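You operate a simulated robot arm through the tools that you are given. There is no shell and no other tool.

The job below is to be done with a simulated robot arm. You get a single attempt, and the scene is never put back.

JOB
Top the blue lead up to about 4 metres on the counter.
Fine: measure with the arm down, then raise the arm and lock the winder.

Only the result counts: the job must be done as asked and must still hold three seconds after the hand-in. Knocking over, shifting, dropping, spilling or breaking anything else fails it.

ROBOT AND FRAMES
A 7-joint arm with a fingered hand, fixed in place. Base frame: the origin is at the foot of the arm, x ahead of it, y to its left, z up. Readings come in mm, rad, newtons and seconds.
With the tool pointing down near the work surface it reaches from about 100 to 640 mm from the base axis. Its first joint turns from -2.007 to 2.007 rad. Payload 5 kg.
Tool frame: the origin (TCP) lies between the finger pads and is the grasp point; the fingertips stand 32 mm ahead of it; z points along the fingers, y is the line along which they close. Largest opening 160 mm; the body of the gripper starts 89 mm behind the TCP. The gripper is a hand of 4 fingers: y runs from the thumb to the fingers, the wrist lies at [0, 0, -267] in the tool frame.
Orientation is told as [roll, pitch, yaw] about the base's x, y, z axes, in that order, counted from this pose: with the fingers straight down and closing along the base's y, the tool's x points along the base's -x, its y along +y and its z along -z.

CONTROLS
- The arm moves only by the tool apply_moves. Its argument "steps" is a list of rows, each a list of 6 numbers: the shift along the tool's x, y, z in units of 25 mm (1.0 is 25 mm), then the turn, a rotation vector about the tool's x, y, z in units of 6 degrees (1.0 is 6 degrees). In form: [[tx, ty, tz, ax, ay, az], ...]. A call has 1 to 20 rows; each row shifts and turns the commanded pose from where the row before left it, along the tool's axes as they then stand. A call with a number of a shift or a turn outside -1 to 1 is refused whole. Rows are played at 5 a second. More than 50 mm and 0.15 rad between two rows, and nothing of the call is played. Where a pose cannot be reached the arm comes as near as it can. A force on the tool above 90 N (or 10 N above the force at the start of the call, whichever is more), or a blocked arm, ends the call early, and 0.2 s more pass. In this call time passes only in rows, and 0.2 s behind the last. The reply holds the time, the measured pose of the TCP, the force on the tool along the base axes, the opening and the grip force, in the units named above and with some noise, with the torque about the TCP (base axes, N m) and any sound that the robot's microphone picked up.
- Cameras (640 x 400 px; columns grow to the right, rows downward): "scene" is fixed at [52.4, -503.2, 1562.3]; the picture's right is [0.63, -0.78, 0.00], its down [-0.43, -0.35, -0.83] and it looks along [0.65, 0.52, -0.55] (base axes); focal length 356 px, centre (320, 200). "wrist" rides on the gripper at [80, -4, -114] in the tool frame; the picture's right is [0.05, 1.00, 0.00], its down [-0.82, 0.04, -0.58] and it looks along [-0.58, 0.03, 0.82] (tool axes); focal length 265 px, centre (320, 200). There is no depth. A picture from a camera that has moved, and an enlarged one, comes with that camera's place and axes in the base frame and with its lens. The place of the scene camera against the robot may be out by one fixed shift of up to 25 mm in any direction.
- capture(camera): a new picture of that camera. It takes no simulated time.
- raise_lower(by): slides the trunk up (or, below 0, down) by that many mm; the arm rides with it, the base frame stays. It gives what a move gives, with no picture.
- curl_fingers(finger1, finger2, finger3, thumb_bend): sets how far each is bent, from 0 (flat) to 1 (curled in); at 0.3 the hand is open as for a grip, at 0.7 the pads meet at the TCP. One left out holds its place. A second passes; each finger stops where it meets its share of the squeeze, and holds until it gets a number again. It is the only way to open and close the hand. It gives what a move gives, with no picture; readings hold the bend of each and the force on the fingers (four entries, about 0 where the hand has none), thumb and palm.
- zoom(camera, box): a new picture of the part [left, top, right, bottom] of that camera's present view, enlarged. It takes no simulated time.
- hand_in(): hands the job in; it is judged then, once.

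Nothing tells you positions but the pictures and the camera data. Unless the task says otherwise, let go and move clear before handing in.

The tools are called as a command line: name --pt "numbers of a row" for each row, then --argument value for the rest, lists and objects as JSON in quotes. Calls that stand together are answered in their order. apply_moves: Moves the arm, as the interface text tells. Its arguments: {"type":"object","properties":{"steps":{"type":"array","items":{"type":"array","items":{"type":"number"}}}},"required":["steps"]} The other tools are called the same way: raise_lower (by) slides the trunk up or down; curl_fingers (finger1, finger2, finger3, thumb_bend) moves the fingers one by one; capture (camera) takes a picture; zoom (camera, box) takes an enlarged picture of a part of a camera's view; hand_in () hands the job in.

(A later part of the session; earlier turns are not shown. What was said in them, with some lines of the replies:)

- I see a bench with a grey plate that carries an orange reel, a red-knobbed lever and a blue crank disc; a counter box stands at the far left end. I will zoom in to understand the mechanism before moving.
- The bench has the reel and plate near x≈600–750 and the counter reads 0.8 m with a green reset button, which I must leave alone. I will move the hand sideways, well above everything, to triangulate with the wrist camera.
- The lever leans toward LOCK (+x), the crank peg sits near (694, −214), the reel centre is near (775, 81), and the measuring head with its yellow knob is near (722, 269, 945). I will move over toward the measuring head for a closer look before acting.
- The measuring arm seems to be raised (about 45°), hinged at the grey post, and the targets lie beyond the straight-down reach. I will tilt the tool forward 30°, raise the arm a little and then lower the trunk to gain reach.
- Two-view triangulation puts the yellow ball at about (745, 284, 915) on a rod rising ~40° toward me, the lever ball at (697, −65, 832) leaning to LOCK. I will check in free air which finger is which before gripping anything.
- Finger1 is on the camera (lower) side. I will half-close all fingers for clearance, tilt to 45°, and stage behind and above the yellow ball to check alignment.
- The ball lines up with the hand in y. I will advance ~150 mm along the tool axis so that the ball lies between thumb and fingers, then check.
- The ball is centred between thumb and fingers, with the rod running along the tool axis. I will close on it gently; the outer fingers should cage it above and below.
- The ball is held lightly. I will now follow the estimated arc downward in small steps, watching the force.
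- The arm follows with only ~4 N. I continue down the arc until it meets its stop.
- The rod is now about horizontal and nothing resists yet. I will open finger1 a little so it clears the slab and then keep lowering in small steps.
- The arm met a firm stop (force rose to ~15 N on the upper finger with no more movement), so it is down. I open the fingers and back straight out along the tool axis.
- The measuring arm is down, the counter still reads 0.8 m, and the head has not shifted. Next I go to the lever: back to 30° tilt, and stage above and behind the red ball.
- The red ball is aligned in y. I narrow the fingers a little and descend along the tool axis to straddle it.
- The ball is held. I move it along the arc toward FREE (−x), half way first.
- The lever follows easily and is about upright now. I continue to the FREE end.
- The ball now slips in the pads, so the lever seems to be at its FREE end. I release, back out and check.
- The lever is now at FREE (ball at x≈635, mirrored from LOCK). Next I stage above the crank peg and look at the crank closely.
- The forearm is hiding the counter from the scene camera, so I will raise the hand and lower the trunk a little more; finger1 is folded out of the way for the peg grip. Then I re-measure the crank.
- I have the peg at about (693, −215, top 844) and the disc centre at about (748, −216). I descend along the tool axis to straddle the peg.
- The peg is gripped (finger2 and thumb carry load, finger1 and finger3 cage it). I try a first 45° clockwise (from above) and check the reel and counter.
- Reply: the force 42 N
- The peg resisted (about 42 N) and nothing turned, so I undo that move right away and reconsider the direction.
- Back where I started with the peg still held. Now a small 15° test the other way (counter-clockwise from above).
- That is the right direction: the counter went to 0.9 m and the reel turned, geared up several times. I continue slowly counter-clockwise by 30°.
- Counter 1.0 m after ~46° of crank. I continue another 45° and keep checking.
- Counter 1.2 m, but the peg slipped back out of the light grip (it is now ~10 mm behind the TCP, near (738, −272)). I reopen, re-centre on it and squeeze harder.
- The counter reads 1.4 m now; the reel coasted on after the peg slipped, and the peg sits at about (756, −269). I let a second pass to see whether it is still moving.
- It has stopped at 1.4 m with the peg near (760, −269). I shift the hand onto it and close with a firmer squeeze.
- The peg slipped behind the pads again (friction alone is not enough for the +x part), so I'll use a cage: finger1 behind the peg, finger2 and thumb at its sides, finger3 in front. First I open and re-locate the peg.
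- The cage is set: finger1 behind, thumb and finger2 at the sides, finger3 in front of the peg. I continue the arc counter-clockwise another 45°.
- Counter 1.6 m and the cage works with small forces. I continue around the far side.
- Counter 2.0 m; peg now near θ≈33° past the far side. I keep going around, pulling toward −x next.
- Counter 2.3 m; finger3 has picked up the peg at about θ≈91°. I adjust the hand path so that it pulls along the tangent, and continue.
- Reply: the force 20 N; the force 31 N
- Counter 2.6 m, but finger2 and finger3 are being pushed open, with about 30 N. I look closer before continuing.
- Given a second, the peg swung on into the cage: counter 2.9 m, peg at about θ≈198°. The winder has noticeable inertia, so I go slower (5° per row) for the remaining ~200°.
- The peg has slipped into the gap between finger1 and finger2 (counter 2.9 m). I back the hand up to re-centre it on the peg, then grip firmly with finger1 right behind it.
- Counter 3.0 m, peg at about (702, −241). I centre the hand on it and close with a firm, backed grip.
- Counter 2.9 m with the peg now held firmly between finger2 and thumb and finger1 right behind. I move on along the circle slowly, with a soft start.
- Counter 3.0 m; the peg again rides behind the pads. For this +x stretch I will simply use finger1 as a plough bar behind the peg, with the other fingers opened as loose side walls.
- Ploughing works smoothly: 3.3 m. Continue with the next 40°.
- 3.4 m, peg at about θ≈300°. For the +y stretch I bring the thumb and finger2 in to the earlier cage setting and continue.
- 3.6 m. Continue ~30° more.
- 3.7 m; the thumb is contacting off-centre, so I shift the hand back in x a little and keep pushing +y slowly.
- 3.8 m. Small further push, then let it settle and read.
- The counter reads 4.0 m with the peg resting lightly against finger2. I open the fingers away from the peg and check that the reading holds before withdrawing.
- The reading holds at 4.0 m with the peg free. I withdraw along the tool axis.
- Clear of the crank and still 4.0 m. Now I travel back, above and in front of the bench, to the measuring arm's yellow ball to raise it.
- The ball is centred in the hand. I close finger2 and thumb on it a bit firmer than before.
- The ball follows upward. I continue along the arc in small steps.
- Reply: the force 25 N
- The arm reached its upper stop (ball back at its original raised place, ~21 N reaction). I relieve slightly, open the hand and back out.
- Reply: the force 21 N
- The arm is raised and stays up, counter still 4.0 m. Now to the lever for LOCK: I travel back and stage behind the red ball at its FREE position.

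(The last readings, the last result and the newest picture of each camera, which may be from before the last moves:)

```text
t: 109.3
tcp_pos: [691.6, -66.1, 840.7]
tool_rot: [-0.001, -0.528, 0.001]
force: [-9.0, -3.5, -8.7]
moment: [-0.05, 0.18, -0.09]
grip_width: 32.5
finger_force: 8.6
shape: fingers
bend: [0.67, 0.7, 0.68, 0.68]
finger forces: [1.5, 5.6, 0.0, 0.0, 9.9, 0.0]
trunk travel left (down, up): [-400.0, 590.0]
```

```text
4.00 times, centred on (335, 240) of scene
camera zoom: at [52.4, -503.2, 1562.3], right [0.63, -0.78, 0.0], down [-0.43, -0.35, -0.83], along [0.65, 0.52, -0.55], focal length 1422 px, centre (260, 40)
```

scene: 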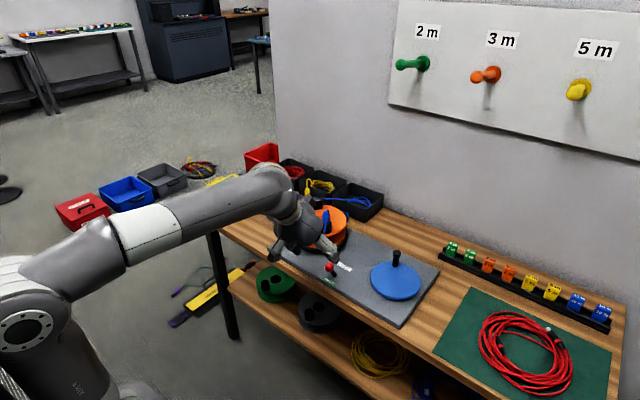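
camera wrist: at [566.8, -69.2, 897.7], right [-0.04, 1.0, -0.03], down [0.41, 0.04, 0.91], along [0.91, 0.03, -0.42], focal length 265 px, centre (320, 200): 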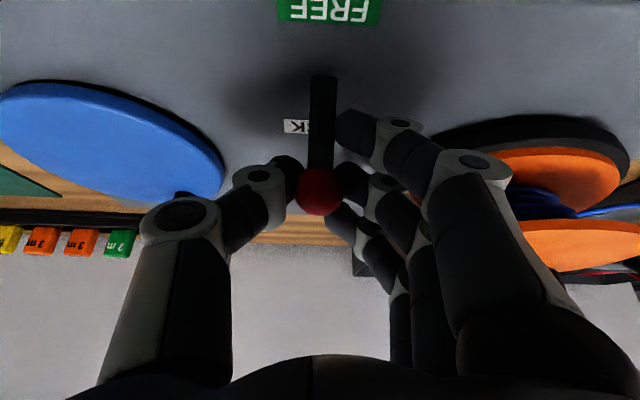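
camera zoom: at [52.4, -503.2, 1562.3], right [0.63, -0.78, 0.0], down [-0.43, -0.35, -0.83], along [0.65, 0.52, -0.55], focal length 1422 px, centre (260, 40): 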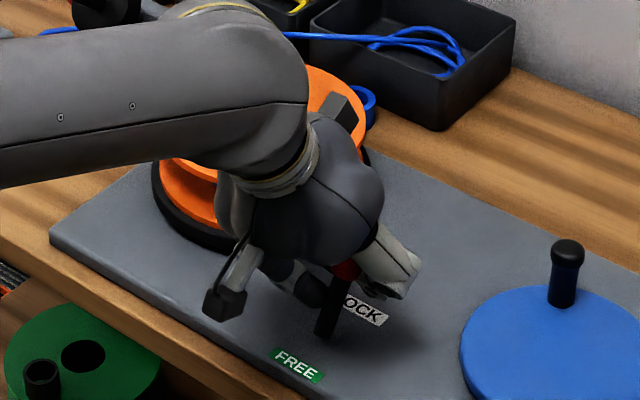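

apply_moves --pt "-0.12 0 0.15 0 0 0"

curl_fingers --finger1 0.55 --finger2 0.55 --finger3 0.55 --thumb_bend 0.55

apply_moves --pt "0 0 -0.6 0 0 0" --pt "0 0 -1 0 0 0" --pt "0 0 -1 0 0 0" --pt "0 0 -1 0 0 0" --pt "0 0 -1 0 0 0" --pt "0 0 -1 0 0 0"

capture --camera "wrist"

capture --camera "scene"

```text
t: 109.7
tcp_pos: [697.4, -65.5, 839.8]
tool_rot: [-0.001, -0.527, -0.001]
force: [-1.7, -3.4, -2.2]
moment: [-0.01, 0.04, -0.06]
grip_width: 31.0
finger_force: 6.0
shape: fingers
bend: [0.67, 0.71, 0.68, 0.69]
finger forces: [0.7, 3.6, 0.1, 0.0, 7.0, 0.0]
trunk travel left (down, up): [-400.0, 590.0]
```

```text
t: 110.7
tcp_pos: [695.4, -63.7, 838.5]
tool_rot: [0.0, -0.523, -0.001]
force: [0.8, 0.5, 0.0]
moment: [-0.01, -0.02, 0.0]
grip_width: 70.8
finger_force: 0.1
shape: fingers
bend: [0.55, 0.55, 0.55, 0.55]
finger forces: [0.0, 0.0, 0.1, 0.0, 0.0, 0.0]
trunk travel left (down, up): [-400.0, 590.0]
```

```text
t: 112.1
tcp_pos: [625.4, -64.9, 957.4]
tool_rot: [0.0, -0.524, -0.003]
force: [-1.0, -0.5, 0.0]
moment: [0.01, -0.01, 0.0]
grip_width: 70.9
finger_force: 0.0
shape: fingers
bend: [0.55, 0.55, 0.55, 0.55]
finger forces: [0.0, 0.0, 0.1, 0.0, 0.0, 0.0]
trunk travel left (down, up): [-400.0, 590.0]
```

```text
taken
camera wrist: at [502.0, -69.7, 1014.9], right [-0.04, 1.0, -0.03], down [0.42, 0.04, 0.91], along [0.91, 0.03, -0.42], focal length 265 px, centre (320, 200)
```

wrist: 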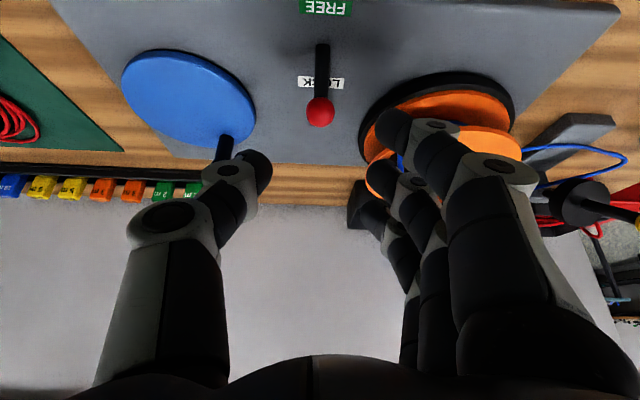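

```text
taken
```

scene: 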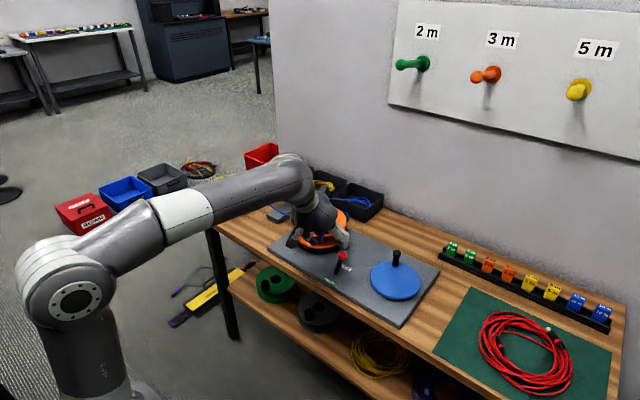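

The lever is back at LOCK. I move clear and check all three states: counter, arm, lever.

apply_moves --pt "0.866 0 -0.5 0 0 0" --pt "0.866 0 -0.5 0 0 0" --pt "0.866 0 -0.5 0 0 0" --pt "0.866 0 -0.5 0 0 0" --pt "0.3 -1 -0.5 0 0 0" --pt "0.3 -1 -0.5 0 0 0" --pt "0.3 -1 -0.5 0 0 0" --pt "0.3 -1 -0.5 0 0 0" --pt "0 -1 -0.5 0 0 0" --pt "0 -1 -0.5 0 0 0"

capture --camera "scene"

zoom --camera "scene" --box '[280, 190, 380, 290]'

zoom --camera "scene" --box '[210, 160, 310, 230]'

```text
t: 114.5
tcp_pos: [480.1, -211.1, 971.5]
tool_rot: [-0.003, -0.442, 0.012]
force: [0.2, -0.2, -0.4]
moment: [0.0, -0.01, 0.02]
grip_width: 71.4
finger_force: 0.2
shape: fingers
bend: [0.55, 0.55, 0.55, 0.55]
finger forces: [0.0, 0.0, 0.1, 0.0, 0.0, 0.1]
trunk travel left (down, up): [-400.0, 590.0]
stopped in row 10: the arm was blocked; the commanded pose is now the measured one
```

```text
taken
```

scene: 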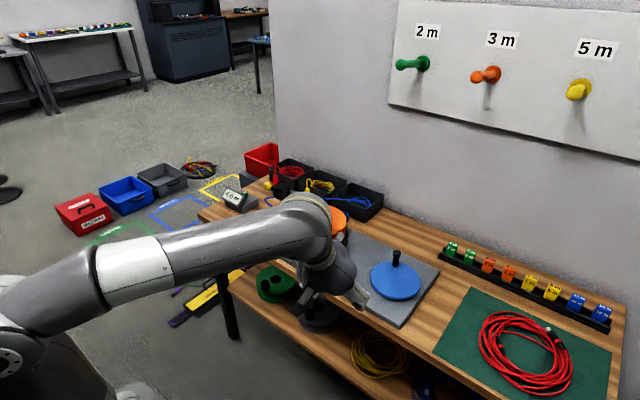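

```text
4.00 times, centred on (330, 240) of scene
camera zoom: at [52.4, -503.2, 1562.3], right [0.63, -0.78, 0.0], down [-0.43, -0.35, -0.83], along [0.65, 0.52, -0.55], focal length 1422 px, centre (280, 40)
```

zoom: 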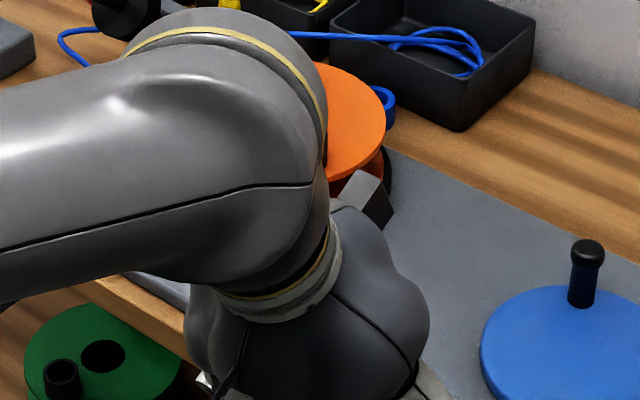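

```text
5.71 times, centred on (260, 195) of scene
camera zoom: at [52.4, -503.2, 1562.3], right [0.63, -0.78, 0.0], down [-0.43, -0.35, -0.83], along [0.65, 0.52, -0.55], focal length 2032 px, centre (663, 229)
```

zoom: 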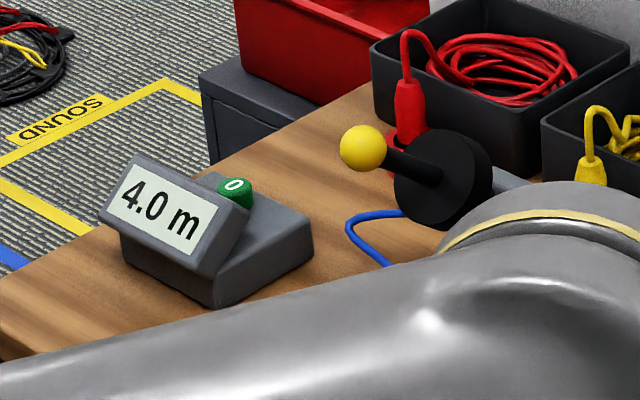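

capture --camera "wrist"

raise_lower --by 150

capture --camera "scene"

capture --camera "wrist"

```text
taken
camera wrist: at [359.4, -216.5, 1039.8], right [-0.06, 1.0, -0.03], down [0.49, 0.05, 0.87], along [0.87, 0.04, -0.49], focal length 265 px, centre (320, 200)
```

wrist: 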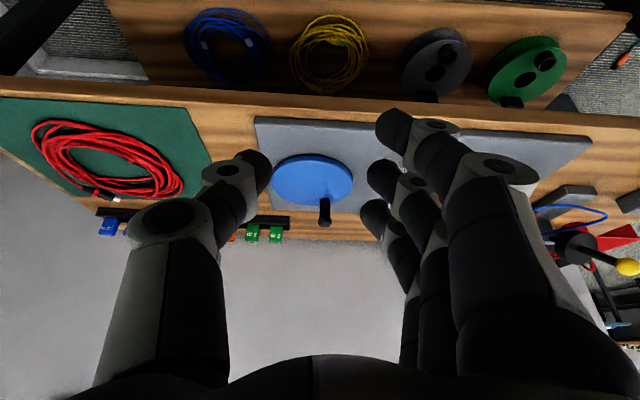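

```text
t: 116.3
tcp_pos: [478.1, -211.9, 1129.1]
tool_rot: [-0.005, -0.448, 0.011]
force: [0.3, -0.1, -0.6]
moment: [0.0, -0.01, 0.0]
grip_width: 71.3
finger_force: 0.0
shape: fingers
bend: [0.55, 0.55, 0.55, 0.55]
finger forces: [0.0, 0.0, 0.1, 0.0, 0.0, 0.0]
trunk travel left (down, up): [-550.0, 440.0]
```

```text
taken
```

scene: 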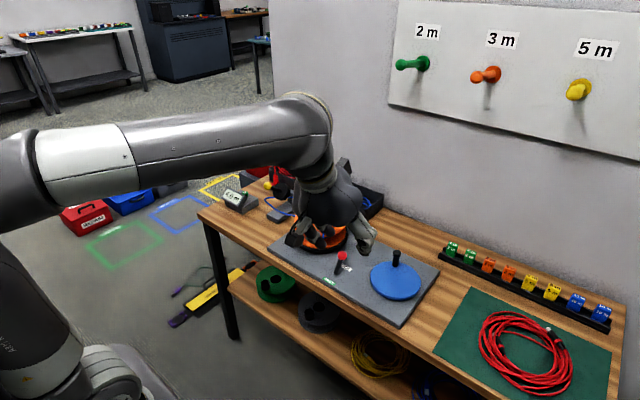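

```text
taken
camera wrist: at [357.6, -216.9, 1195.6], right [-0.05, 1.0, -0.03], down [0.48, 0.05, 0.87], along [0.87, 0.03, -0.49], focal length 265 px, centre (320, 200)
```

wrist: 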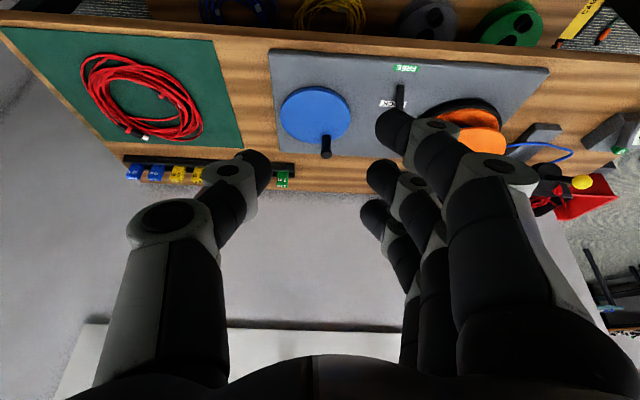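

zoom --camera "scene" --box '[280, 190, 380, 290]'

zoom --camera "scene" --box '[210, 160, 310, 230]'

zoom --camera "scene" --box '[200, 150, 440, 320]'

```text
4.00 times, centred on (330, 240) of scene
camera zoom: at [52.4, -503.2, 1562.3], right [0.63, -0.78, 0.0], down [-0.43, -0.35, -0.83], along [0.65, 0.52, -0.55], focal length 1422 px, centre (280, 40)
```

zoom: 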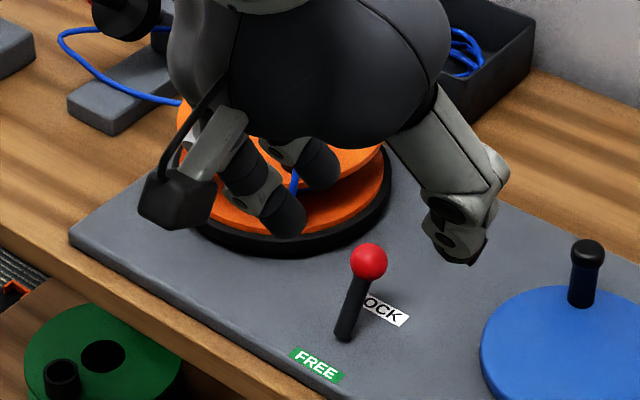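

```text
5.71 times, centred on (260, 195) of scene
camera zoom: at [52.4, -503.2, 1562.3], right [0.63, -0.78, 0.0], down [-0.43, -0.35, -0.83], along [0.65, 0.52, -0.55], focal length 2032 px, centre (663, 229)
```

zoom: 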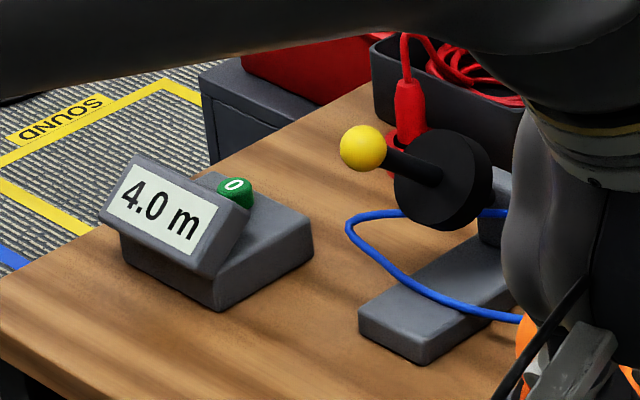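

```text
2.35 times, centred on (320, 235) of scene
camera zoom: at [52.4, -503.2, 1562.3], right [0.63, -0.78, 0.0], down [-0.43, -0.35, -0.83], along [0.65, 0.52, -0.55], focal length 837 px, centre (320, 118)
```

zoom: 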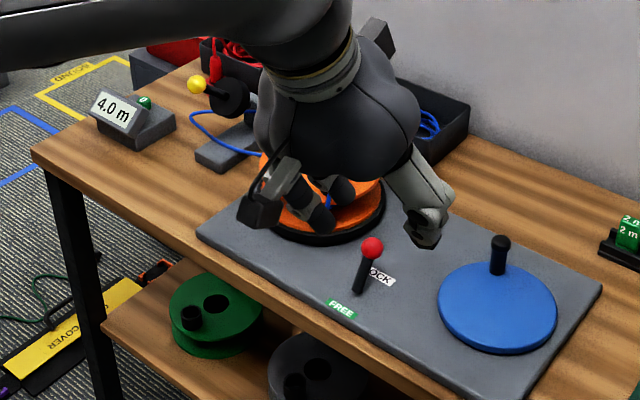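

The counter reads 4.0 m. The measuring arm is back up exactly where it started, the lever is at its original LOCK position, and the hand is clear, so I hand the job in.

hand_in

```text
The job is handed in.
```

The blue lead is topped up: the counter reads 4.0 m, up from 0.8 m. I lowered the measuring arm and set the winder lever to FREE before cranking. Afterwards I raised the arm and set the lever back to LOCK.

In the last pictures before the hand-in, the arm was back up where it began, the lever was at LOCK and the hand was well clear. I saw nothing else on the bench moved or knocked.

- **Accuracy:** the display shows tenths of a metre, so the true length is roughly 3.95 to 4.05 m.
- **Crank grip:** the crank peg slipped out of the hand a few times. The reel coasted a little and once ran back about 0.1 m. All of this happened with the arm down, and I brought it to 4.0 m after that.

I don't have the judging result; the tool only confirmed that the job was handed in.
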